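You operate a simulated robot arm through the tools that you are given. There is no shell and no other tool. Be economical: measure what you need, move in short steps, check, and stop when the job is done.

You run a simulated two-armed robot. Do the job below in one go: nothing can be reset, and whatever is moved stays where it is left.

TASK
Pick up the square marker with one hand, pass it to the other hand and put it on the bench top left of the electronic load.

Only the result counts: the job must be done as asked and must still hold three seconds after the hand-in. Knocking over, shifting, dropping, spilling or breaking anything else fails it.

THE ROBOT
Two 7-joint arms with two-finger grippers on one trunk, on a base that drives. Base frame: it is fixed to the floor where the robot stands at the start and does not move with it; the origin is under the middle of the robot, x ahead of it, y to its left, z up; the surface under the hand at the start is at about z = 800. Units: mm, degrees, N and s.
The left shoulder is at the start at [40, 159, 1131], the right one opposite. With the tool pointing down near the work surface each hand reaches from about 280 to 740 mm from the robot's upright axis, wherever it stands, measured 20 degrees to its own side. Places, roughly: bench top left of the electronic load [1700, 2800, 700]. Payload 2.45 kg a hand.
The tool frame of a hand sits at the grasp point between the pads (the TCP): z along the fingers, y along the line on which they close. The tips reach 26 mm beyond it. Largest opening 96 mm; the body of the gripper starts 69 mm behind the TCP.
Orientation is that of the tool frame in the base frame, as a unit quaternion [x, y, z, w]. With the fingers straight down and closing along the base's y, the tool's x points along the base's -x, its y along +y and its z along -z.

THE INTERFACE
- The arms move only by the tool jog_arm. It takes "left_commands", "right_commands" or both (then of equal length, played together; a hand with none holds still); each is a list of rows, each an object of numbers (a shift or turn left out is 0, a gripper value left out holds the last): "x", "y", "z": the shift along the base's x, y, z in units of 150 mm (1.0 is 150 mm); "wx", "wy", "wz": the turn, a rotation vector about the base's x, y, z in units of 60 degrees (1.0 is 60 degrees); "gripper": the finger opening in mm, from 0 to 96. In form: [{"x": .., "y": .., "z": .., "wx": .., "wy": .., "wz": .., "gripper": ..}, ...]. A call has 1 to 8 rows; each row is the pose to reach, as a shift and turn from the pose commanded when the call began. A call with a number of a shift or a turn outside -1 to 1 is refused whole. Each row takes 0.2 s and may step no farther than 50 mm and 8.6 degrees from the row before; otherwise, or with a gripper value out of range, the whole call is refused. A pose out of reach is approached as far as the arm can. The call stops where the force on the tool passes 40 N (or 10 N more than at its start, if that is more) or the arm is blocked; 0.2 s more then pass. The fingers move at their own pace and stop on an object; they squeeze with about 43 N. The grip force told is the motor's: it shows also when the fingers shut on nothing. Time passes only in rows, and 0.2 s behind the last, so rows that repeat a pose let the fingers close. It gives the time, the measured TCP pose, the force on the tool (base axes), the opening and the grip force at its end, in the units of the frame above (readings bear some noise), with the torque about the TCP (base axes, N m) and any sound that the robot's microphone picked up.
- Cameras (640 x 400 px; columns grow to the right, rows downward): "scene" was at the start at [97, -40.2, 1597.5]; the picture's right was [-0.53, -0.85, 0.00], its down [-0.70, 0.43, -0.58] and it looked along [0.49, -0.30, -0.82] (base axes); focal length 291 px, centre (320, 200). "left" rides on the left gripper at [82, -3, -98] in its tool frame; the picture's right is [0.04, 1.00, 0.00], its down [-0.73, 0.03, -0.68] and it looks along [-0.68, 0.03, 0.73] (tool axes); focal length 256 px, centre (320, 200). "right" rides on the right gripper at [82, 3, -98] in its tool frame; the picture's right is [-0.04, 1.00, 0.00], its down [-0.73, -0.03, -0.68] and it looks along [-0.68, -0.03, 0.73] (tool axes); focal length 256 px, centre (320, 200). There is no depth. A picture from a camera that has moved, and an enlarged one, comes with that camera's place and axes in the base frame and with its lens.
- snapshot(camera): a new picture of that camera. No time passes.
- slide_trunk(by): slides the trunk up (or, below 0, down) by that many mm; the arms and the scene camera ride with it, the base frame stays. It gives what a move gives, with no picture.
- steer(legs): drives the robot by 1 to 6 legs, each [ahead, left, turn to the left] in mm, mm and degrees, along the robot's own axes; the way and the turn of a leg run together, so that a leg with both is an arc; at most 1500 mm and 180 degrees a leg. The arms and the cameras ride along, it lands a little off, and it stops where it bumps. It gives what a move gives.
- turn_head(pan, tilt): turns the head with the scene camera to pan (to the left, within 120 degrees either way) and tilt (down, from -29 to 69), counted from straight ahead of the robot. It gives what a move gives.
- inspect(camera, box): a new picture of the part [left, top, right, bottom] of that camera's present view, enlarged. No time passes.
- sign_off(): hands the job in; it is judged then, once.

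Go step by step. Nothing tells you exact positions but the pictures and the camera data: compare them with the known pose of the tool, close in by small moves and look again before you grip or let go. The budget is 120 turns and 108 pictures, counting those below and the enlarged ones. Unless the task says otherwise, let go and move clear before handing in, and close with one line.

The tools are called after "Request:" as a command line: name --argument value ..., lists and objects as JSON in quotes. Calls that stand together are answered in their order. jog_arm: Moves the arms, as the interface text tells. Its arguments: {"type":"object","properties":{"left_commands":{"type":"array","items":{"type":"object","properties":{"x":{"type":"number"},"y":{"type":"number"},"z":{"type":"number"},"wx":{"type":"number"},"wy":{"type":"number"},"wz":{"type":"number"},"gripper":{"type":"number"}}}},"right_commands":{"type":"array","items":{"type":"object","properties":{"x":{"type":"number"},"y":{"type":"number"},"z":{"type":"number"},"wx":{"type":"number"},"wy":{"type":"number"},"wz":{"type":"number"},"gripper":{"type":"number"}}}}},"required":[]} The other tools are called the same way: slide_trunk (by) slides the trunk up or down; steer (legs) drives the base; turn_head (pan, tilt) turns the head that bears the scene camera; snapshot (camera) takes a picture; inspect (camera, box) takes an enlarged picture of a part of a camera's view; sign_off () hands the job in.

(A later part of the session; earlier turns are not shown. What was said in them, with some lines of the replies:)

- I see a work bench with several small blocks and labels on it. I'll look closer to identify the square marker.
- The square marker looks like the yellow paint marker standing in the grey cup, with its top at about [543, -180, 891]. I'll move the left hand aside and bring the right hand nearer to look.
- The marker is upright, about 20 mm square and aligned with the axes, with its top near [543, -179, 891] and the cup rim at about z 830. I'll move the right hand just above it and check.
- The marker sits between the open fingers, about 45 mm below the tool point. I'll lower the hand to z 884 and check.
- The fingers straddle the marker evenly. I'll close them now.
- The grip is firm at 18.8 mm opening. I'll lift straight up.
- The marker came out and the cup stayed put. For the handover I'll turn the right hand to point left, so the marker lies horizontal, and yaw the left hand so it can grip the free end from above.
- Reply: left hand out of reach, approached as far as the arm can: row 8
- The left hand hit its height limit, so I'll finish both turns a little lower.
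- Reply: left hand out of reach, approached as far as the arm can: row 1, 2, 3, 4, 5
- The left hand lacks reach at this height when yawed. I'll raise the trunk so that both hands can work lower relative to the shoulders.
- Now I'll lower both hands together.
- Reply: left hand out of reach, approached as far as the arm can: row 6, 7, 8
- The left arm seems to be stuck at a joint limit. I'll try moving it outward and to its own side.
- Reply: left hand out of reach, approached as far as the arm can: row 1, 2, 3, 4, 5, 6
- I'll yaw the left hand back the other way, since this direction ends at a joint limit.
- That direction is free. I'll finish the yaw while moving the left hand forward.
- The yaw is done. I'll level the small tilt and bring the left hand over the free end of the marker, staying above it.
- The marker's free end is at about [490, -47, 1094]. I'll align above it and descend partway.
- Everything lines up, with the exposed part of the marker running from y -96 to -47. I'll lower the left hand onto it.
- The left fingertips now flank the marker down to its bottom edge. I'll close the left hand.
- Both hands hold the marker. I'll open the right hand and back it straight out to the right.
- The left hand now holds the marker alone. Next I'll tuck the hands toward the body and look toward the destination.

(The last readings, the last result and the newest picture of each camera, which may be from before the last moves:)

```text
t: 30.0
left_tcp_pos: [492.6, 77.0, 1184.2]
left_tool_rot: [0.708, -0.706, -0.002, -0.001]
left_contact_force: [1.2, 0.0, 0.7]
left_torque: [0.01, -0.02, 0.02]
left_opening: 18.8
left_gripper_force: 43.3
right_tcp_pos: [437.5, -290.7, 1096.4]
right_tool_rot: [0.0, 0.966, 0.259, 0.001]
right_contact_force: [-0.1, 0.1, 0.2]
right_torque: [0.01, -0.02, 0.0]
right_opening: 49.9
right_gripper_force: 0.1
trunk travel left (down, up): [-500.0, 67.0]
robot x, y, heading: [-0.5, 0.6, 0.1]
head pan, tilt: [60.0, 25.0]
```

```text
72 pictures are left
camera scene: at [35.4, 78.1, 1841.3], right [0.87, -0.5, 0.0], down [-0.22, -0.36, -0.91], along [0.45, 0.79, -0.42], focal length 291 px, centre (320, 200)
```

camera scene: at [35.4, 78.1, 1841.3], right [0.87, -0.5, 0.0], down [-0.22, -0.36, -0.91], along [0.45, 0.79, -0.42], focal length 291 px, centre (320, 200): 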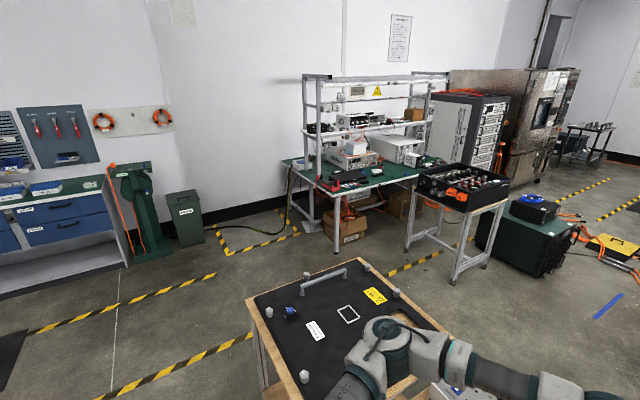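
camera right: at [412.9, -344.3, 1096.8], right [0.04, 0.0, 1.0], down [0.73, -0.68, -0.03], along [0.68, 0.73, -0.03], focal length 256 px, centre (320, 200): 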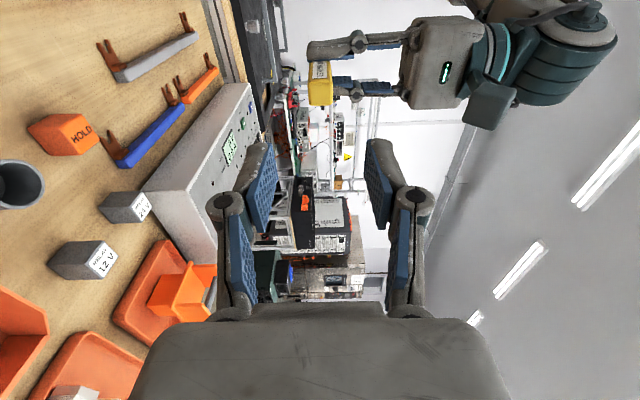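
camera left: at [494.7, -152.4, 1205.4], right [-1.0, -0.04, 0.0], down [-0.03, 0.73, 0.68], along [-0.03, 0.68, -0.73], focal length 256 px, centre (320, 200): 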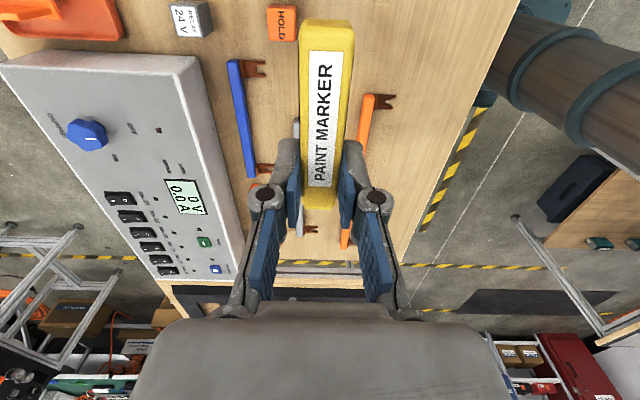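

The destination bench has a green top with instruments and a shelf. I'll zoom in on it.

Request:
inspect --camera "scene" --box '[270, 60, 450, 240]'

Request:
turn_head --pan 80 --tilt 50

Request:
snapshot --camera "scene"

```text
2.22 times, centred on (360, 150) of scene
camera zoom: at [35.4, 78.1, 1841.3], right [0.87, -0.5, 0.0], down [-0.22, -0.36, -0.91], along [0.45, 0.79, -0.42], focal length 647 px, centre (231, 311)
```

zoom: 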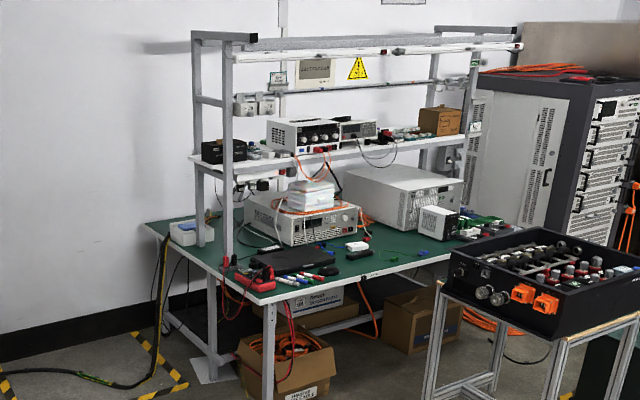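

```text
t: 30.9
left_tcp_pos: [491.1, 76.1, 1182.8]
left_tool_rot: [0.708, -0.706, -0.002, -0.001]
left_contact_force: [-0.2, 0.2, -0.1]
left_torque: [0.0, 0.0, 0.0]
left_opening: 18.5
left_gripper_force: 42.7
right_tcp_pos: [437.4, -290.7, 1095.8]
right_tool_rot: [0.0, 0.966, 0.259, 0.001]
right_contact_force: [-0.1, -1.0, 0.2]
right_torque: [-0.02, 0.03, 0.01]
right_opening: 50.1
right_gripper_force: 0.0
trunk travel left (down, up): [-500.0, 67.0]
robot x, y, heading: [-3.1, -1.0, 0.1]
head pan, tilt: [80.0, 50.0]
```

```text
70 pictures are left
camera scene: at [2.5, 74.1, 1804.0], right [0.98, -0.17, 0.0], down [-0.14, -0.75, -0.64], along [0.11, 0.63, -0.76], focal length 291 px, centre (320, 200)
```

scene: 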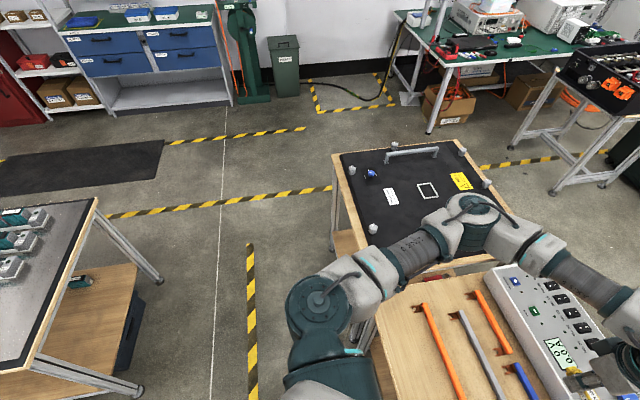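

I take the electronic load to be the instrument on the green bench with its front at about y 2790 and x 1915–2420. The spot left of it is around [1700, 2800]. I'll back away and drive left along the aisle.

Request:
steer --legs '[[-300, 0, 0], [0, 1000, 0], [0, 900, 0]]'

Request:
turn_head --pan 20 --tilt 25

Request:
snapshot --camera "scene"

```text
t: 41.9
left_tcp_pos: [221.6, 1919.5, 1182.4]
left_tool_rot: [-0.7, 0.714, 0.0, -0.001]
left_contact_force: [-0.1, 0.7, 0.2]
left_torque: [0.01, -0.02, 0.0]
left_opening: 18.9
left_gripper_force: 42.7
right_tcp_pos: [156.5, 1551.7, 1097.5]
right_tool_rot: [0.011, 0.966, 0.257, 0.004]
right_contact_force: [0.3, 1.2, -0.1]
right_torque: [0.0, -0.01, 0.03]
right_opening: 49.9
right_gripper_force: 0.0
trunk travel left (down, up): [-500.0, 67.0]
robot x, y, heading: [-276.3, 1847.8, -1.3]
head pan, tilt: [80.0, 50.0]
```

```text
t: 43.1
left_tcp_pos: [217.8, 1910.2, 1183.5]
left_tool_rot: [-0.7, 0.714, 0.002, 0.003]
left_contact_force: [0.0, -0.5, -0.1]
left_torque: [0.05, 0.01, 0.03]
left_opening: 18.4
left_gripper_force: 43.4
right_tcp_pos: [154.3, 1544.8, 1096.6]
right_tool_rot: [0.011, 0.966, 0.26, 0.006]
right_contact_force: [-0.5, 0.5, 0.9]
right_torque: [-0.01, 0.03, -0.01]
right_opening: 50.0
right_gripper_force: 0.0
trunk travel left (down, up): [-500.0, 67.0]
robot x, y, heading: [-275.2, 1843.1, -1.5]
head pan, tilt: [20.0, 25.0]
```

```text
69 pictures are left
camera scene: at [-195.9, 1873.0, 1841.1], right [0.32, -0.95, 0.0], down [-0.4, -0.13, -0.91], along [0.86, 0.29, -0.43], focal length 291 px, centre (320, 200)
```

scene: 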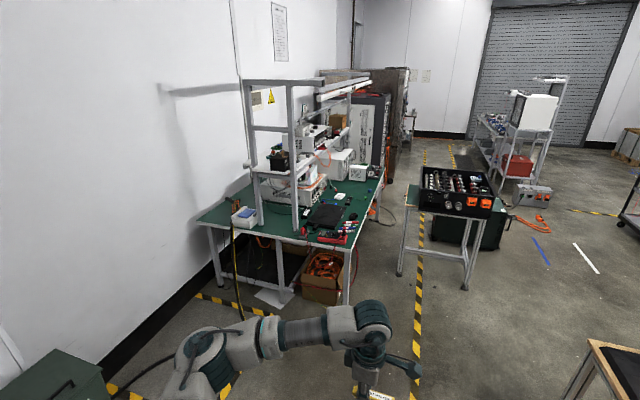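

Request:
inspect --camera "scene" --box '[190, 70, 400, 310]'

```text
1.67 times, centred on (295, 190) of scene
camera zoom: at [-195.9, 1873.0, 1841.1], right [0.32, -0.95, 0.0], down [-0.4, -0.13, -0.91], along [0.86, 0.29, -0.43], focal length 485 px, centre (362, 217)
```

zoom: 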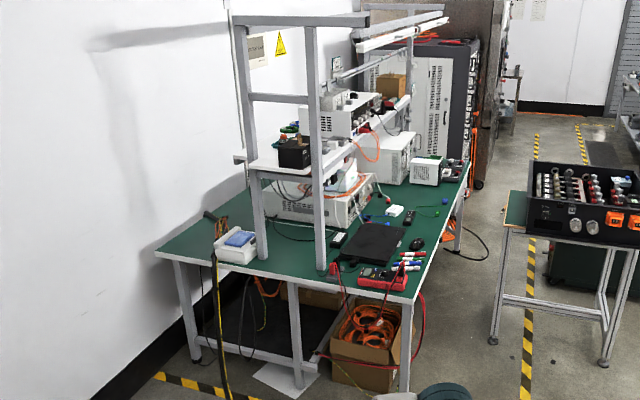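

The gap between the shelf's left posts is at x ≈1510, y 2637–2942, and the lower shelf is at about z 1110. I'll drive to the bench's left side but stay well back for now.

Request:
steer --legs '[[900, 0, 1.4], [0, 780, 0]]'

Request:
turn_head --pan 8 --tilt 40

Request:
snapshot --camera "scene"

```text
t: 51.6
left_tcp_pos: [1090.6, 2685.5, 1185.6]
left_tool_rot: [0.72, -0.694, -0.003, -0.004]
left_contact_force: [-0.7, -0.3, -0.5]
left_torque: [0.05, -0.02, -0.04]
left_opening: 18.6
left_gripper_force: 42.9
right_tcp_pos: [1046.0, 2316.0, 1095.2]
right_tool_rot: [-0.015, 0.965, 0.261, -0.002]
right_contact_force: [0.7, 0.3, 1.2]
right_torque: [0.05, -0.01, 0.01]
right_opening: 49.8
right_gripper_force: 0.0
trunk travel left (down, up): [-500.0, 67.0]
robot x, y, heading: [603.5, 2599.8, 2.1]
head pan, tilt: [20.0, 25.0]
```

```text
t: 52.3
left_tcp_pos: [1086.4, 2697.8, 1186.0]
left_tool_rot: [0.72, -0.694, 0.002, -0.002]
left_contact_force: [-0.3, -0.5, 0.1]
left_torque: [0.02, -0.01, 0.01]
left_opening: 18.9
left_gripper_force: 42.4
right_tcp_pos: [1044.1, 2327.0, 1098.5]
right_tool_rot: [-0.017, 0.967, 0.256, 0.0]
right_contact_force: [-0.4, 0.5, -0.4]
right_torque: [-0.01, 0.01, -0.03]
right_opening: 49.9
right_gripper_force: 0.0
trunk travel left (down, up): [-500.0, 67.0]
robot x, y, heading: [601.5, 2598.2, 1.9]
head pan, tilt: [8.0, 40.0]
```

```text
67 pictures are left
camera scene: at [676.8, 2625.6, 1817.7], right [0.17, -0.99, 0.0], down [-0.64, -0.11, -0.76], along [0.75, 0.13, -0.65], focal length 291 px, centre (320, 200)
```

scene: 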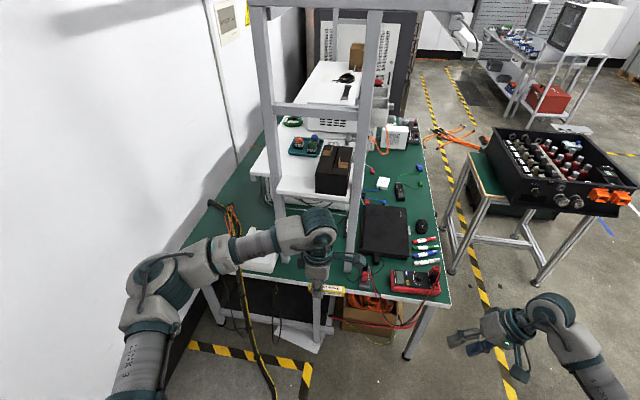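

The camera sits above the shelf here. I'll lower the trunk so that the arm and camera come below the shelf level.

Request:
slide_trunk --by -330

Request:
turn_head --pan 8 --tilt 35

Request:
snapshot --camera "scene"

Request:
snapshot --camera "left"

```text
t: 55.6
left_tcp_pos: [1085.1, 2692.3, 857.8]
left_tool_rot: [0.72, -0.694, 0.0, -0.004]
left_contact_force: [-0.8, -0.2, -0.2]
left_torque: [-0.01, -0.01, -0.01]
left_opening: 18.5
left_gripper_force: 42.7
right_tcp_pos: [1043.7, 2322.2, 768.3]
right_tool_rot: [-0.016, 0.966, 0.259, 0.001]
right_contact_force: [-1.3, 0.2, 0.1]
right_torque: [-0.01, -0.01, -0.03]
right_opening: 49.7
right_gripper_force: 0.0
trunk travel left (down, up): [-170.0, 397.0]
robot x, y, heading: [599.7, 2600.4, 1.8]
head pan, tilt: [8.0, 40.0]
```

```text
t: 56.2
left_tcp_pos: [1087.7, 2691.3, 856.5]
left_tool_rot: [0.719, -0.695, -0.001, -0.005]
left_contact_force: [-0.3, 0.3, 0.2]
left_torque: [0.01, -0.03, 0.0]
left_opening: 18.6
left_gripper_force: 42.8
right_tcp_pos: [1043.9, 2321.4, 766.8]
right_tool_rot: [-0.015, 0.966, 0.26, 0.0]
right_contact_force: [0.9, 1.0, 0.5]
right_torque: [-0.01, -0.02, -0.01]
right_opening: 49.9
right_gripper_force: 0.1
trunk travel left (down, up): [-170.0, 397.0]
robot x, y, heading: [603.0, 2599.5, 1.6]
head pan, tilt: [8.0, 35.0]
```

```text
66 pictures are left
camera scene: at [828.5, 2617.5, 1487.3], right [0.17, -0.99, 0.0], down [-0.57, -0.1, -0.82], along [0.8, 0.14, -0.58], focal length 291 px, centre (320, 200)
```

scene: 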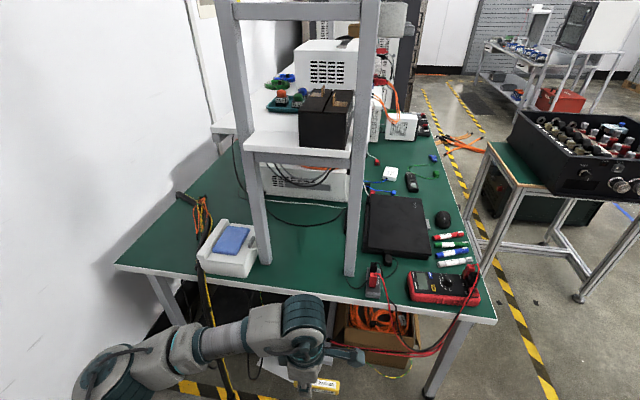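

```text
65 pictures are left
camera left: at [1091.9, 2608.3, 953.6], right [-1.0, -0.07, -0.01], down [-0.06, 0.73, 0.68], along [-0.05, 0.68, -0.73], focal length 256 px, centre (320, 200)
```

left: 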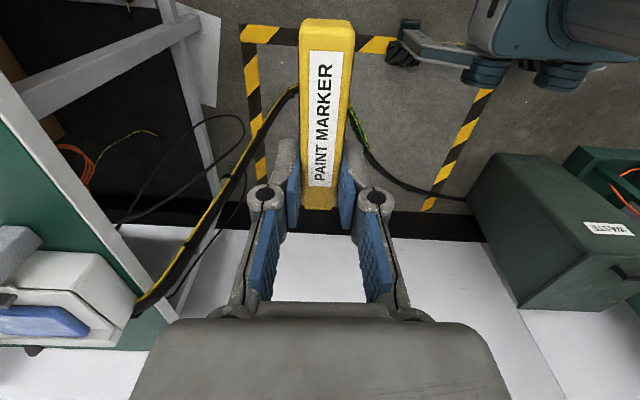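

The spot must be clear of a thin cable that runs through about [1724, 2816]. I'll aim for [1655, 2800], reaching between the posts. First I'll tuck the right hand and shift the left hand to the left.

Request:
jog_arm --right_commands '[{"x": -0.12, "z": 0.12}, {"x": -0.25, "z": 0.25}, {"x": -0.4, "z": 0.4}, {"x": -0.55, "z": 0.55}, {"x": -0.7, "z": 0.7}, {"x": -0.85, "z": 0.85}, {"x": -1.0, "z": 1.0}, {"x": -1.0, "z": 1.0}]' --left_commands '[{"x": -0.08, "y": 0.14}, {"x": -0.16, "y": 0.28}, {"x": -0.24, "y": 0.42}, {"x": -0.32, "y": 0.56}, {"x": -0.4, "y": 0.7}, {"x": -0.48, "y": 0.84}, {"x": -0.5, "y": 1.0}, {"x": -0.5, "y": 1.0}]'

Request:
turn_head --pan 30 --tilt 50

Request:
snapshot --camera "scene"

```text
t: 58.0
left_tcp_pos: [1012.4, 2841.4, 854.8]
left_tool_rot: [0.719, -0.695, -0.001, -0.002]
left_contact_force: [-0.8, 1.1, -0.7]
left_torque: [0.0, 0.03, 0.0]
left_opening: 18.6
left_gripper_force: 42.8
right_tcp_pos: [895.3, 2324.8, 917.8]
right_tool_rot: [-0.015, 0.966, 0.259, 0.0]
right_contact_force: [0.5, 0.5, -0.4]
right_torque: [-0.02, 0.04, -0.01]
right_opening: 49.9
right_gripper_force: 0.1
trunk travel left (down, up): [-170.0, 397.0]
robot x, y, heading: [606.0, 2600.9, 1.8]
head pan, tilt: [8.0, 35.0]
```

```text
t: 58.9
left_tcp_pos: [1011.0, 2841.9, 856.2]
left_tool_rot: [0.719, -0.695, 0.0, -0.004]
left_contact_force: [-0.2, 0.4, 0.6]
left_torque: [0.01, 0.01, 0.02]
left_opening: 18.5
left_gripper_force: 43.1
right_tcp_pos: [894.2, 2325.7, 917.0]
right_tool_rot: [-0.015, 0.966, 0.259, -0.001]
right_contact_force: [0.5, 0.2, 0.6]
right_torque: [-0.01, -0.02, -0.01]
right_opening: 50.0
right_gripper_force: 0.1
trunk travel left (down, up): [-170.0, 397.0]
robot x, y, heading: [605.1, 2603.4, 2.0]
head pan, tilt: [30.0, 50.0]
```

```text
64 pictures are left
camera scene: at [805.2, 2645.7, 1466.0], right [0.53, -0.85, 0.0], down [-0.65, -0.4, -0.64], along [0.54, 0.34, -0.77], focal length 291 px, centre (320, 200)
```

scene: 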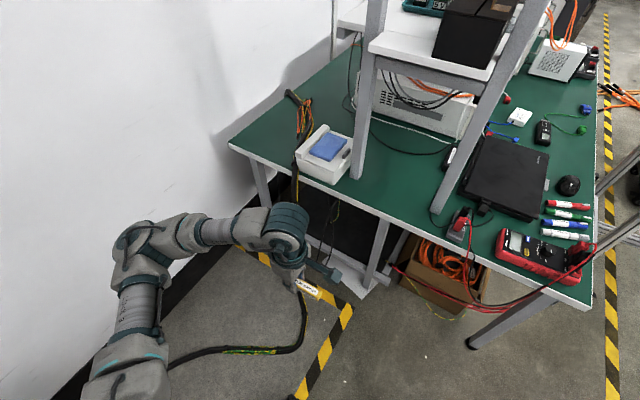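

The elbow sits well out to the left, so I'll come in from the front-left, turned about 20° left. That way the forearm passes midway between the posts.

Request:
steer --legs '[[0, -228, 0], [0, 0, 18], [430, -140, 0]]'

Request:
turn_head --pan 10 --tilt 48

Request:
snapshot --camera "scene"

Request:
snapshot --camera "left"

```text
t: 64.0
left_tcp_pos: [1377.7, 2746.7, 853.7]
left_tool_rot: [0.819, -0.573, 0.0, -0.002]
left_contact_force: [1.1, 0.1, -0.3]
left_torque: [-0.02, -0.01, 0.03]
left_opening: 18.6
left_gripper_force: 42.3
right_tcp_pos: [1426.7, 2218.1, 917.8]
right_tool_rot: [-0.167, 0.952, 0.254, -0.041]
right_contact_force: [0.2, -0.7, 0.0]
right_torque: [-0.02, 0.0, 0.02]
right_opening: 50.2
right_gripper_force: 0.2
trunk travel left (down, up): [-170.0, 397.0]
robot x, y, heading: [1065.4, 2388.3, 19.9]
head pan, tilt: [30.0, 50.0]
```

```text
t: 64.8
left_tcp_pos: [1377.4, 2743.2, 856.0]
left_tool_rot: [0.819, -0.574, 0.0, -0.004]
left_contact_force: [-0.4, 0.4, -1.2]
left_torque: [0.02, 0.04, 0.02]
left_opening: 18.3
left_gripper_force: 42.5
right_tcp_pos: [1424.9, 2216.7, 918.2]
right_tool_rot: [-0.166, 0.952, 0.255, -0.04]
right_contact_force: [-0.5, -0.6, 1.2]
right_torque: [0.03, 0.01, -0.02]
right_opening: 50.0
right_gripper_force: 0.0
trunk travel left (down, up): [-170.0, 397.0]
robot x, y, heading: [1066.7, 2386.7, 19.8]
head pan, tilt: [10.0, 48.0]
```

```text
63 pictures are left
camera scene: at [1261.5, 2474.4, 1468.7], right [0.5, -0.87, 0.0], down [-0.65, -0.37, -0.67], along [0.58, 0.33, -0.75], focal length 291 px, centre (320, 200)
```

scene: 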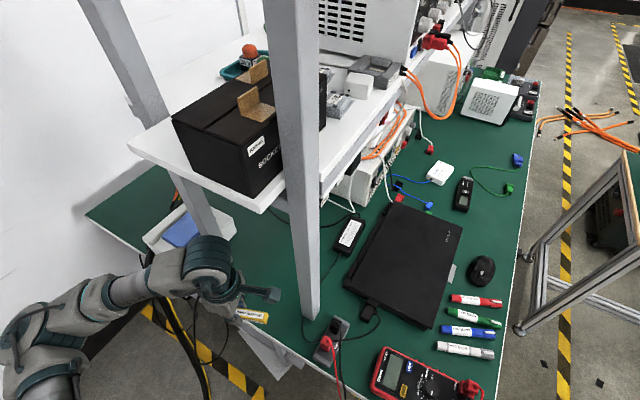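

```text
62 pictures are left
camera left: at [1406.4, 2667.7, 953.6], right [-0.93, -0.38, -0.01], down [-0.28, 0.67, 0.68], along [-0.25, 0.63, -0.73], focal length 256 px, centre (320, 200)
```

left: 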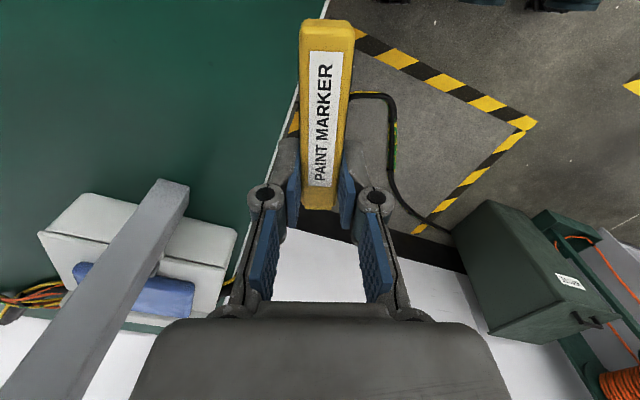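

The view agrees with my map. I'll lower the hand to about z 765 outside the posts so the wrist fits under the shelf.

Request:
jog_arm --left_commands '[{"z": -0.12, "x": -0.1}, {"z": -0.24, "x": -0.1}, {"z": -0.36, "x": -0.1}, {"z": -0.48, "x": -0.1, "y": 0.1}, {"z": -0.58, "x": -0.1, "y": 0.2}, {"z": -0.58, "x": -0.1, "y": 0.3}, {"z": -0.58, "x": -0.1, "y": 0.3}]'

Request:
snapshot --camera "scene"

Request:
snapshot --camera "left"

Request:
snapshot --camera "right"

```text
t: 66.4
left_tcp_pos: [1360.8, 2787.9, 769.6]
left_tool_rot: [0.819, -0.574, -0.001, -0.004]
left_contact_force: [-0.7, 1.1, 0.2]
left_torque: [0.02, -0.01, -0.01]
left_opening: 18.7
left_gripper_force: 42.9
right_tcp_pos: [1424.3, 2215.9, 918.3]
right_tool_rot: [-0.167, 0.951, 0.256, -0.041]
right_contact_force: [0.4, 0.5, -0.1]
right_torque: [0.05, 0.02, 0.03]
right_opening: 50.1
right_gripper_force: 0.1
trunk travel left (down, up): [-170.0, 397.0]
robot x, y, heading: [1065.1, 2385.1, 20.1]
head pan, tilt: [10.0, 48.0]
```

```text
61 pictures are left
camera scene: at [1261.6, 2474.2, 1468.6], right [0.5, -0.87, 0.0], down [-0.65, -0.37, -0.67], along [0.58, 0.33, -0.75], focal length 291 px, centre (320, 200)
```

scene: 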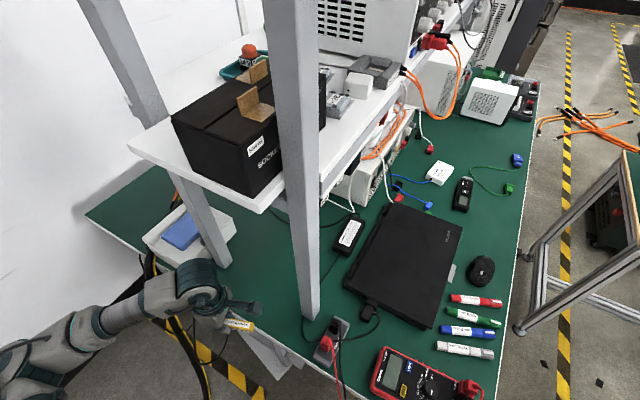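

```text
60 pictures are left
camera left: at [1391.8, 2712.3, 867.6], right [-0.93, -0.38, -0.01], down [-0.28, 0.67, 0.68], along [-0.25, 0.63, -0.73], focal length 256 px, centre (320, 200)
```

left: 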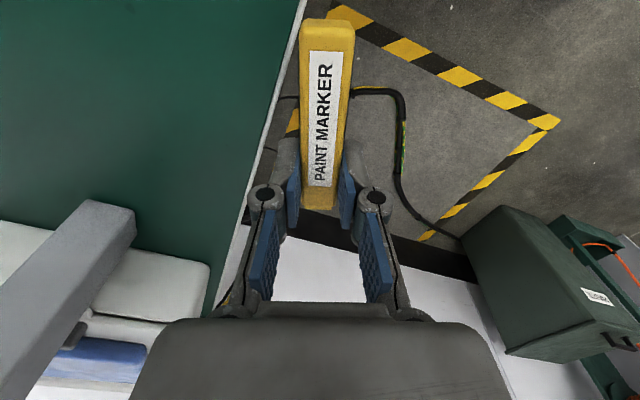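

```text
59 pictures are left
camera right: at [1362.1, 2143.9, 1003.8], right [-0.26, 0.83, 0.5], down [0.81, -0.1, 0.58], along [0.53, 0.55, -0.64], focal length 256 px, centre (320, 200)
```

right: 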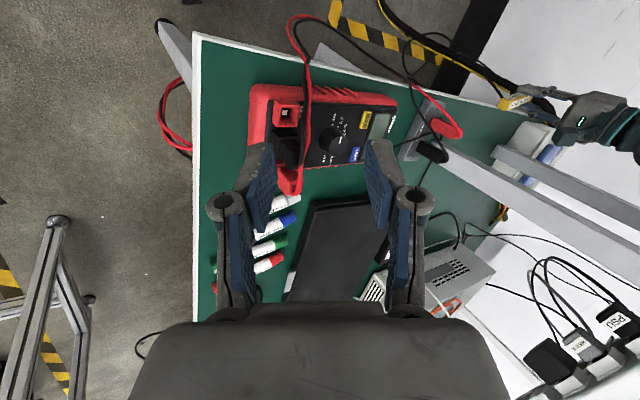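

The hand is low enough. I'll move in between the posts at about y 2800.

Request:
jog_arm --left_commands '[{"x": 0.2, "y": 0.03}, {"x": 0.4, "y": 0.06}, {"x": 0.6, "y": 0.08}, {"x": 0.8, "y": 0.08}, {"x": 1.0, "y": 0.08}, {"x": 1.0, "y": 0.08}]'

Request:
snapshot --camera "scene"

Request:
snapshot --camera "left"

Request:
snapshot --camera "right"

```text
t: 67.8
left_tcp_pos: [1513.4, 2805.1, 768.8]
left_tool_rot: [0.819, -0.574, -0.001, -0.004]
left_contact_force: [0.0, 0.3, -0.4]
left_torque: [0.02, -0.01, 0.03]
left_opening: 18.8
left_gripper_force: 42.7
right_tcp_pos: [1424.3, 2215.1, 917.8]
right_tool_rot: [-0.166, 0.951, 0.256, -0.039]
right_contact_force: [0.6, 0.0, -0.6]
right_torque: [-0.01, -0.04, -0.04]
right_opening: 50.2
right_gripper_force: 0.0
trunk travel left (down, up): [-170.0, 397.0]
robot x, y, heading: [1066.7, 2389.3, 19.8]
head pan, tilt: [10.0, 48.0]
```

```text
58 pictures are left
camera scene: at [1262.2, 2473.6, 1468.7], right [0.5, -0.87, 0.0], down [-0.65, -0.37, -0.67], along [0.58, 0.33, -0.75], focal length 291 px, centre (320, 200)
```

scene: 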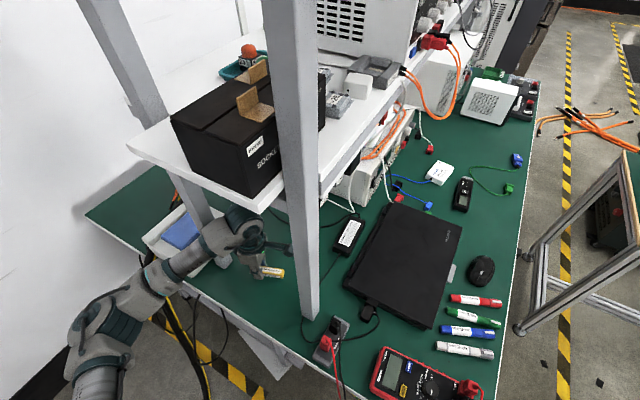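

```text
57 pictures are left
camera left: at [1543.0, 2728.3, 866.3], right [-0.93, -0.38, -0.01], down [-0.28, 0.67, 0.68], along [-0.25, 0.63, -0.73], focal length 256 px, centre (320, 200)
```

left: 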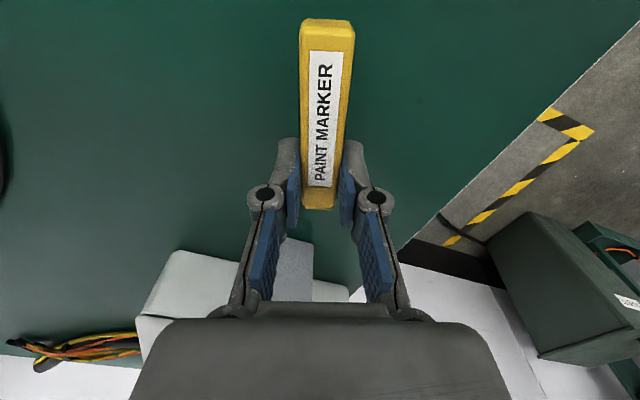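

```text
56 pictures are left
camera right: at [1361.8, 2143.4, 1003.9], right [-0.26, 0.83, 0.5], down [0.81, -0.1, 0.58], along [0.53, 0.55, -0.64], focal length 256 px, centre (320, 200)
```

right: 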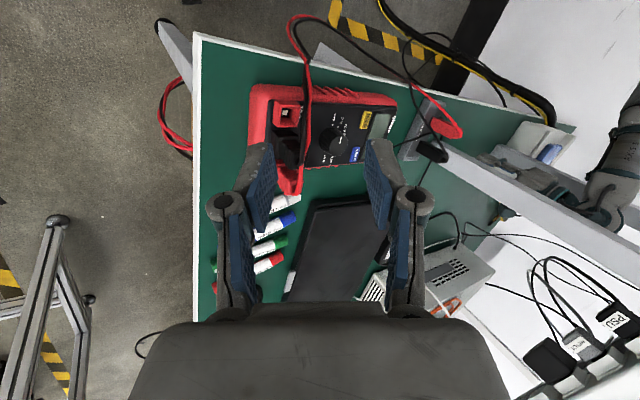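

It's clear on all sides. I'll continue toward [1648, 2817].

Request:
jog_arm --left_commands '[{"x": 0.2, "y": 0.02}, {"x": 0.4, "y": 0.04}, {"x": 0.6, "y": 0.06}, {"x": 0.8, "y": 0.08}, {"x": 0.9, "y": 0.08}, {"x": 0.9, "y": 0.08}]'

Request:
snapshot --camera "scene"

Request:
snapshot --camera "left"

Request:
snapshot --camera "right"

```text
t: 69.2
left_tcp_pos: [1648.3, 2813.1, 768.9]
left_tool_rot: [0.819, -0.573, -0.001, -0.004]
left_contact_force: [-0.2, -0.3, -0.9]
left_torque: [0.0, -0.01, -0.02]
left_opening: 18.5
left_gripper_force: 43.6
right_tcp_pos: [1424.7, 2215.6, 917.5]
right_tool_rot: [-0.167, 0.952, 0.255, -0.04]
right_contact_force: [-0.2, -0.6, 1.4]
right_torque: [0.0, -0.04, 0.01]
right_opening: 50.0
right_gripper_force: 0.0
trunk travel left (down, up): [-170.0, 397.0]
robot x, y, heading: [1070.2, 2386.9, 19.7]
head pan, tilt: [10.0, 48.0]
```

```text
55 pictures are left
camera scene: at [1263.6, 2473.4, 1468.4], right [0.5, -0.87, 0.0], down [-0.65, -0.37, -0.67], along [0.58, 0.33, -0.75], focal length 291 px, centre (320, 200)
```

scene: 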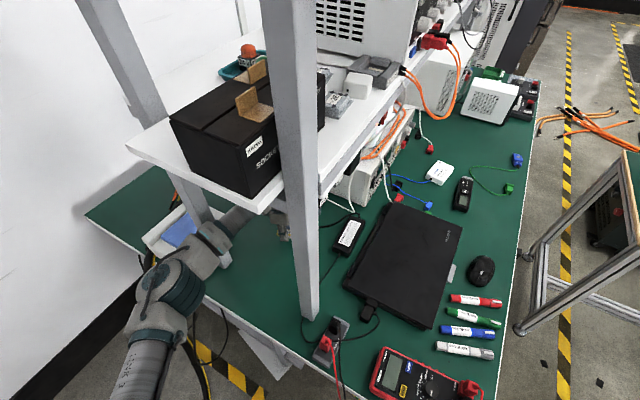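

```text
54 pictures are left
camera left: at [1678.5, 2736.9, 865.6], right [-0.93, -0.38, -0.01], down [-0.28, 0.67, 0.68], along [-0.25, 0.63, -0.73], focal length 256 px, centre (320, 200)
```

left: 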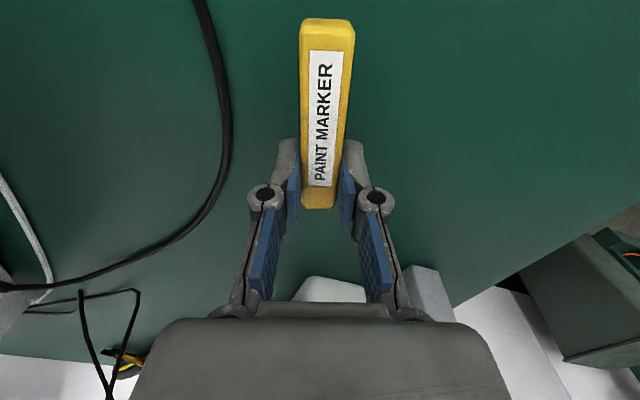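

```text
53 pictures are left
camera right: at [1362.2, 2143.6, 1003.7], right [-0.26, 0.83, 0.5], down [0.81, -0.1, 0.58], along [0.53, 0.55, -0.64], focal length 256 px, centre (320, 200)
```

right: 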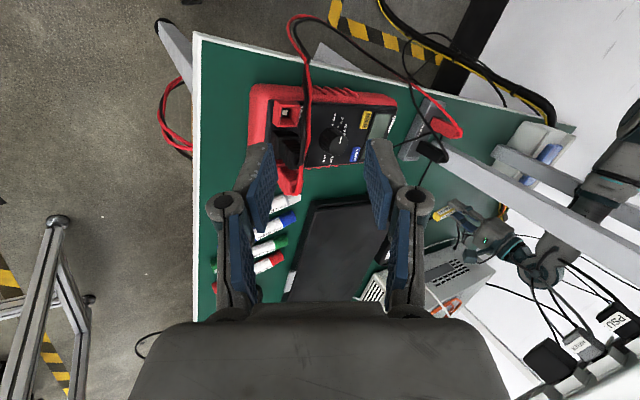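

The spot below is clear, with the cable about 55 mm to the right. I'll lower toward the bench top.

Request:
jog_arm --left_commands '[{"z": -0.07}, {"z": -0.14}, {"z": -0.2}, {"z": -0.23}, {"z": -0.23}]'

Request:
snapshot --camera "left"

Request:
inspect --camera "right" --box '[400, 160, 560, 300]'

```text
t: 70.2
left_tcp_pos: [1647.3, 2810.8, 745.7]
left_tool_rot: [0.819, -0.573, 0.006, -0.009]
left_contact_force: [-10.7, -4.5, 20.6]
left_torque: [-0.24, 0.62, -0.03]
left_opening: 18.6
left_gripper_force: 42.7
right_tcp_pos: [1422.0, 2213.5, 919.6]
right_tool_rot: [-0.168, 0.951, 0.257, -0.037]
right_contact_force: [0.1, -0.1, 0.4]
right_torque: [0.02, 0.05, 0.01]
right_opening: 49.9
right_gripper_force: 0.1
trunk travel left (down, up): [-170.0, 397.0]
robot x, y, heading: [1066.9, 2389.6, 19.7]
head pan, tilt: [10.0, 48.0]
stopped in row 5 (left hand): the force on the tool passed its limit at 42 N (the readings are from after the stop); the commanded pose is now the measured one
```

```text
52 pictures are left
camera left: at [1675.8, 2735.3, 843.9], right [-0.93, -0.38, -0.02], down [-0.29, 0.67, 0.68], along [-0.24, 0.63, -0.73], focal length 256 px, centre (320, 200)
```

left: 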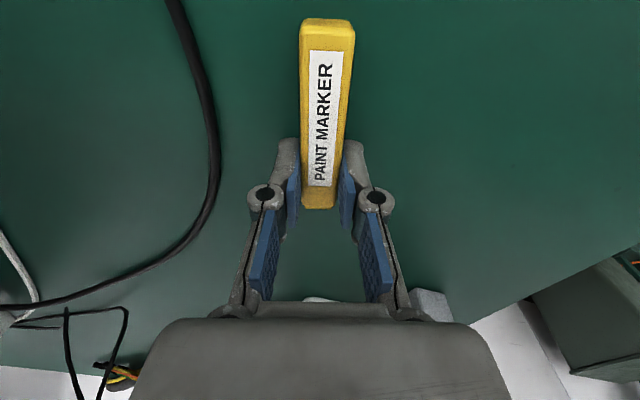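

```text
2.86 times, centred on (480, 230) of right
camera zoom: at [1359.2, 2142.0, 1004.4], right [-0.26, 0.83, 0.5], down [0.81, -0.1, 0.58], along [0.53, 0.56, -0.64], focal length 731 px, centre (-137, 114)
```

zoom: 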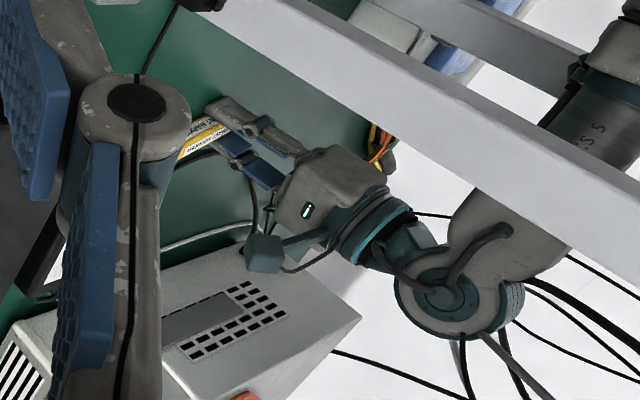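

Contact came at z 746, about 20 mm earlier than I expected. I'll look closely to make sure it is the bench top.

Request:
inspect --camera "left" --box '[230, 100, 430, 320]'

Request:
inspect --camera "right" --box '[420, 180, 520, 260]'

Request:
turn_head --pan 30 --tilt 35

Request:
snapshot --camera "scene"

```text
1.82 times, centred on (330, 210) of left
camera zoom: at [1675.8, 2735.3, 843.9], right [-0.93, -0.38, -0.02], down [-0.29, 0.67, 0.68], along [-0.24, 0.63, -0.73], focal length 465 px, centre (302, 182)
```

zoom: 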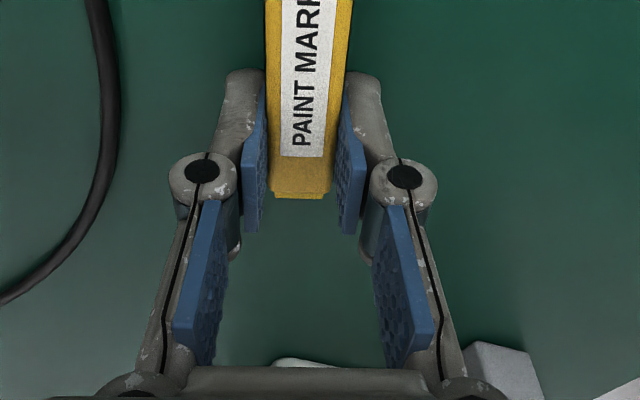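

```text
5.00 times, centred on (470, 220) of right
camera zoom: at [1359.2, 2142.0, 1004.4], right [-0.26, 0.83, 0.5], down [0.81, -0.1, 0.58], along [0.53, 0.56, -0.64], focal length 1280 px, centre (-430, 100)
```

zoom: 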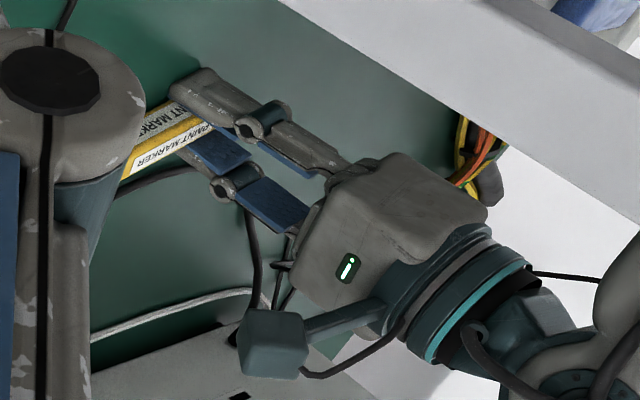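

```text
t: 71.1
left_tcp_pos: [1647.0, 2811.4, 747.4]
left_tool_rot: [0.819, -0.574, 0.006, -0.011]
left_contact_force: [-2.7, -4.3, 31.9]
left_torque: [-0.37, 0.48, 0.0]
left_opening: 19.0
left_gripper_force: 43.3
right_tcp_pos: [1421.2, 2212.7, 920.0]
right_tool_rot: [-0.168, 0.951, 0.256, -0.038]
right_contact_force: [0.4, -0.2, 0.6]
right_torque: [-0.02, 0.01, 0.02]
right_opening: 50.0
right_gripper_force: 0.0
trunk travel left (down, up): [-170.0, 397.0]
robot x, y, heading: [1062.1, 2389.0, 19.9]
head pan, tilt: [30.0, 35.0]
```

```text
48 pictures are left
camera scene: at [1246.5, 2495.9, 1489.1], right [0.76, -0.65, 0.0], down [-0.37, -0.44, -0.82], along [0.53, 0.63, -0.57], focal length 291 px, centre (320, 200)
```

scene: 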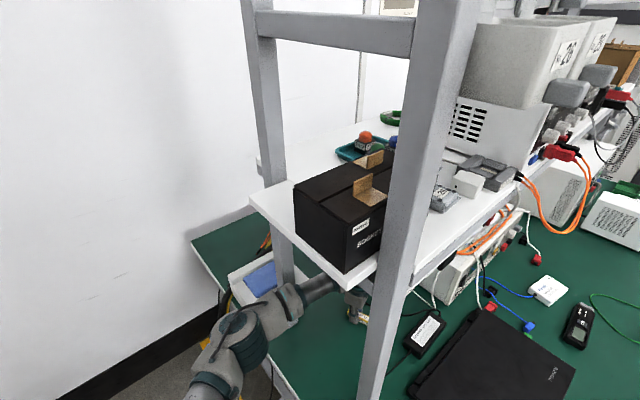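

The steady upward force on the tool means the fingertips rest on the bench, so the top is at about z 720. I'll ease up slightly and open a little.

Request:
jog_arm --left_commands '[{"z": 0.01}, {"z": 0.01}]'

```text
t: 71.7
left_tcp_pos: [1647.5, 2811.3, 745.8]
left_tool_rot: [0.82, -0.573, 0.005, -0.011]
left_contact_force: [0.0, -4.5, 27.3]
left_torque: [-0.37, 0.4, 0.03]
left_opening: 18.6
left_gripper_force: 43.0
right_tcp_pos: [1421.1, 2214.4, 919.4]
right_tool_rot: [-0.168, 0.951, 0.256, -0.038]
right_contact_force: [0.6, 0.1, 0.3]
right_torque: [-0.02, -0.01, 0.0]
right_opening: 49.9
right_gripper_force: 0.1
trunk travel left (down, up): [-170.0, 397.0]
robot x, y, heading: [1066.8, 2387.0, 19.6]
head pan, tilt: [30.0, 35.0]
```

Request:
jog_arm --left_commands '[{"z": 0.02}, {"z": 0.02}]'

```text
t: 72.3
left_tcp_pos: [1646.9, 2811.5, 747.1]
left_tool_rot: [0.819, -0.574, 0.004, -0.008]
left_contact_force: [1.0, -6.3, 10.9]
left_torque: [-0.25, 0.14, 0.07]
left_opening: 18.7
left_gripper_force: 43.0
right_tcp_pos: [1423.6, 2214.7, 918.9]
right_tool_rot: [-0.167, 0.952, 0.255, -0.039]
right_contact_force: [0.0, -0.2, 0.6]
right_torque: [-0.03, 0.01, 0.01]
right_opening: 50.0
right_gripper_force: 0.0
trunk travel left (down, up): [-170.0, 397.0]
robot x, y, heading: [1066.6, 2387.3, 20.0]
head pan, tilt: [30.0, 35.0]
```

The light remaining contact is on the marker itself, so it rests on the bench. I'll open the fingers gently and then lift.

Request:
jog_arm --left_commands '[{"z": 0.01, "gripper": 22}, {"z": 0.01, "gripper": 28}, {"z": 0.01, "gripper": 36}, {"z": 0.01, "gripper": 40}, {"z": 0.01}]'

Request:
snapshot --camera "left"

```text
t: 73.5
left_tcp_pos: [1647.5, 2813.7, 746.5]
left_tool_rot: [0.82, -0.573, 0.005, -0.008]
left_contact_force: [-0.1, 0.7, 0.0]
left_torque: [0.01, 0.02, -0.02]
left_opening: 39.9
left_gripper_force: 0.0
right_tcp_pos: [1423.7, 2216.0, 919.3]
right_tool_rot: [-0.167, 0.951, 0.256, -0.039]
right_contact_force: [-0.4, 0.5, -0.3]
right_torque: [0.0, -0.02, 0.01]
right_opening: 49.9
right_gripper_force: 0.2
trunk travel left (down, up): [-170.0, 397.0]
robot x, y, heading: [1066.7, 2390.1, 19.6]
head pan, tilt: [30.0, 35.0]
```

```text
47 pictures are left
camera left: at [1676.5, 2737.0, 845.2], right [-0.92, -0.38, -0.02], down [-0.29, 0.67, 0.68], along [-0.25, 0.63, -0.73], focal length 256 px, centre (320, 200)
```

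left: 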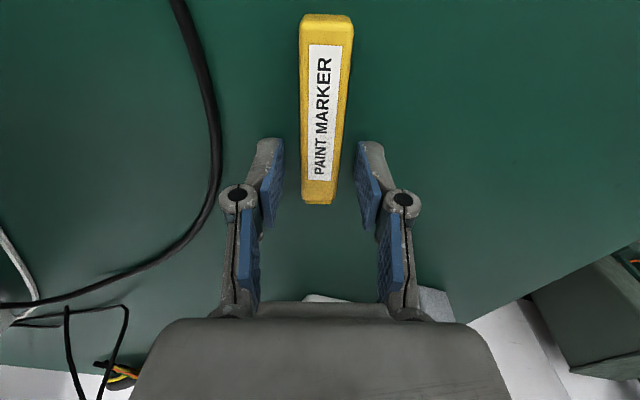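

The marker lies free on the bench and the force is zero. I'll lift clear and check it.

Request:
jog_arm --left_commands '[{"z": 0.08}, {"z": 0.16}, {"z": 0.25}, {"z": 0.35}, {"z": 0.42}, {"z": 0.42}]'

Request:
snapshot --camera "left"

Request:
snapshot --camera "right"

```text
t: 74.9
left_tcp_pos: [1647.5, 2814.9, 809.9]
left_tool_rot: [0.82, -0.572, 0.004, -0.009]
left_contact_force: [-0.2, -0.4, 0.2]
left_torque: [-0.01, -0.01, -0.01]
left_opening: 40.2
left_gripper_force: 0.0
right_tcp_pos: [1423.8, 2215.4, 919.0]
right_tool_rot: [-0.167, 0.951, 0.256, -0.039]
right_contact_force: [-0.3, -0.1, -0.7]
right_torque: [0.02, -0.01, 0.01]
right_opening: 50.0
right_gripper_force: 0.1
trunk travel left (down, up): [-170.0, 397.0]
robot x, y, heading: [1065.4, 2390.0, 20.0]
head pan, tilt: [30.0, 35.0]
```

```text
46 pictures are left
camera left: at [1677.4, 2738.5, 908.3], right [-0.92, -0.38, -0.02], down [-0.29, 0.67, 0.68], along [-0.25, 0.63, -0.73], focal length 256 px, centre (320, 200)
```

left: 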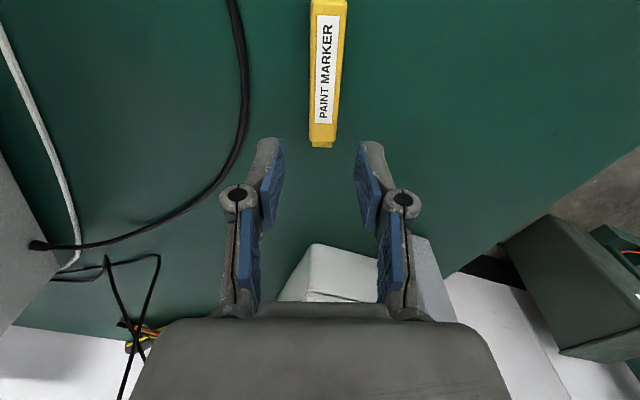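

```text
45 pictures are left
camera right: at [1360.8, 2143.6, 1004.2], right [-0.26, 0.83, 0.5], down [0.81, -0.1, 0.58], along [0.53, 0.55, -0.64], focal length 256 px, centre (320, 200)
```

right: 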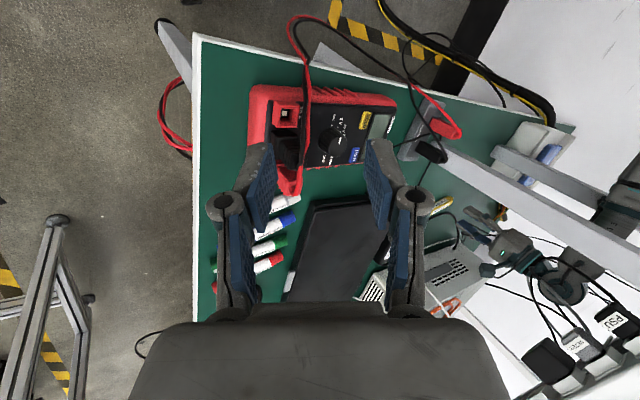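

The marker lies flat and clear of the cable. I'll withdraw the hand along the same path between the posts.

Request:
jog_arm --left_commands '[{"x": -0.2, "y": -0.02, "z": -0.05}, {"x": -0.4, "y": -0.04, "z": -0.1}, {"x": -0.6, "y": -0.06, "z": -0.1}, {"x": -0.8, "y": -0.08, "z": -0.1}, {"x": -1.0, "y": -0.1, "z": -0.1}, {"x": -1.0, "y": -0.1, "z": -0.1}]'

Request:
jog_arm --left_commands '[{"x": -0.2, "y": -0.02}, {"x": -0.4, "y": -0.04}, {"x": -0.6, "y": -0.06}, {"x": -0.8, "y": -0.1}, {"x": -0.92, "y": -0.1}, {"x": -0.92, "y": -0.1}]'

Request:
turn_head --pan 15 --tilt 40

Request:
snapshot --camera "scene"

```text
t: 76.3
left_tcp_pos: [1497.5, 2797.7, 795.8]
left_tool_rot: [0.82, -0.573, 0.005, -0.008]
left_contact_force: [0.5, -0.7, 0.9]
left_torque: [-0.02, 0.02, -0.03]
left_opening: 40.1
left_gripper_force: 0.1
right_tcp_pos: [1423.9, 2216.1, 918.0]
right_tool_rot: [-0.167, 0.952, 0.255, -0.039]
right_contact_force: [0.7, 0.0, 0.3]
right_torque: [0.01, -0.02, 0.03]
right_opening: 50.1
right_gripper_force: 0.2
trunk travel left (down, up): [-170.0, 397.0]
robot x, y, heading: [1063.0, 2389.5, 19.8]
head pan, tilt: [30.0, 35.0]
```

```text
t: 77.7
left_tcp_pos: [1360.0, 2782.8, 798.7]
left_tool_rot: [0.82, -0.573, 0.005, -0.009]
left_contact_force: [-0.3, 0.4, 0.2]
left_torque: [0.03, 0.0, -0.01]
left_opening: 39.9
left_gripper_force: 0.0
right_tcp_pos: [1423.3, 2217.1, 919.7]
right_tool_rot: [-0.167, 0.952, 0.255, -0.039]
right_contact_force: [-0.3, 0.0, 0.1]
right_torque: [0.0, 0.04, 0.02]
right_opening: 49.9
right_gripper_force: 0.1
trunk travel left (down, up): [-170.0, 397.0]
robot x, y, heading: [1067.5, 2391.8, 19.9]
head pan, tilt: [30.0, 35.0]
```

```text
t: 78.5
left_tcp_pos: [1360.0, 2782.6, 799.0]
left_tool_rot: [0.82, -0.573, 0.005, -0.009]
left_contact_force: [0.2, -0.3, -0.2]
left_torque: [-0.01, -0.03, 0.01]
left_opening: 40.1
left_gripper_force: 0.0
right_tcp_pos: [1422.8, 2215.3, 919.3]
right_tool_rot: [-0.167, 0.952, 0.255, -0.04]
right_contact_force: [0.2, -0.2, -0.1]
right_torque: [0.03, 0.01, 0.02]
right_opening: 50.0
right_gripper_force: 0.0
trunk travel left (down, up): [-170.0, 397.0]
robot x, y, heading: [1064.9, 2388.2, 19.9]
head pan, tilt: [15.0, 40.0]
```

```text
44 pictures are left
camera scene: at [1263.2, 2483.8, 1480.1], right [0.57, -0.82, 0.0], down [-0.53, -0.37, -0.76], along [0.63, 0.44, -0.65], focal length 291 px, centre (320, 200)
```

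scene: 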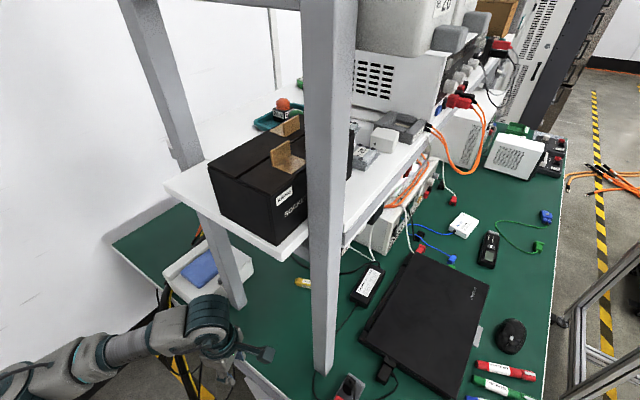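

The marker lies on the green bench top to the left of the load. Both hands are empty and clear, and nothing else has moved, so I'm handing in.

Request:
sign_off

```text
The job is handed in.
```

The right hand picked up the square paint marker and passed it to the left hand. It now lies flat on the green bench top at about [1655, 2800], left of the instrument I took to be the electronic load. I went by the place you gave, since I did not read a label on it.
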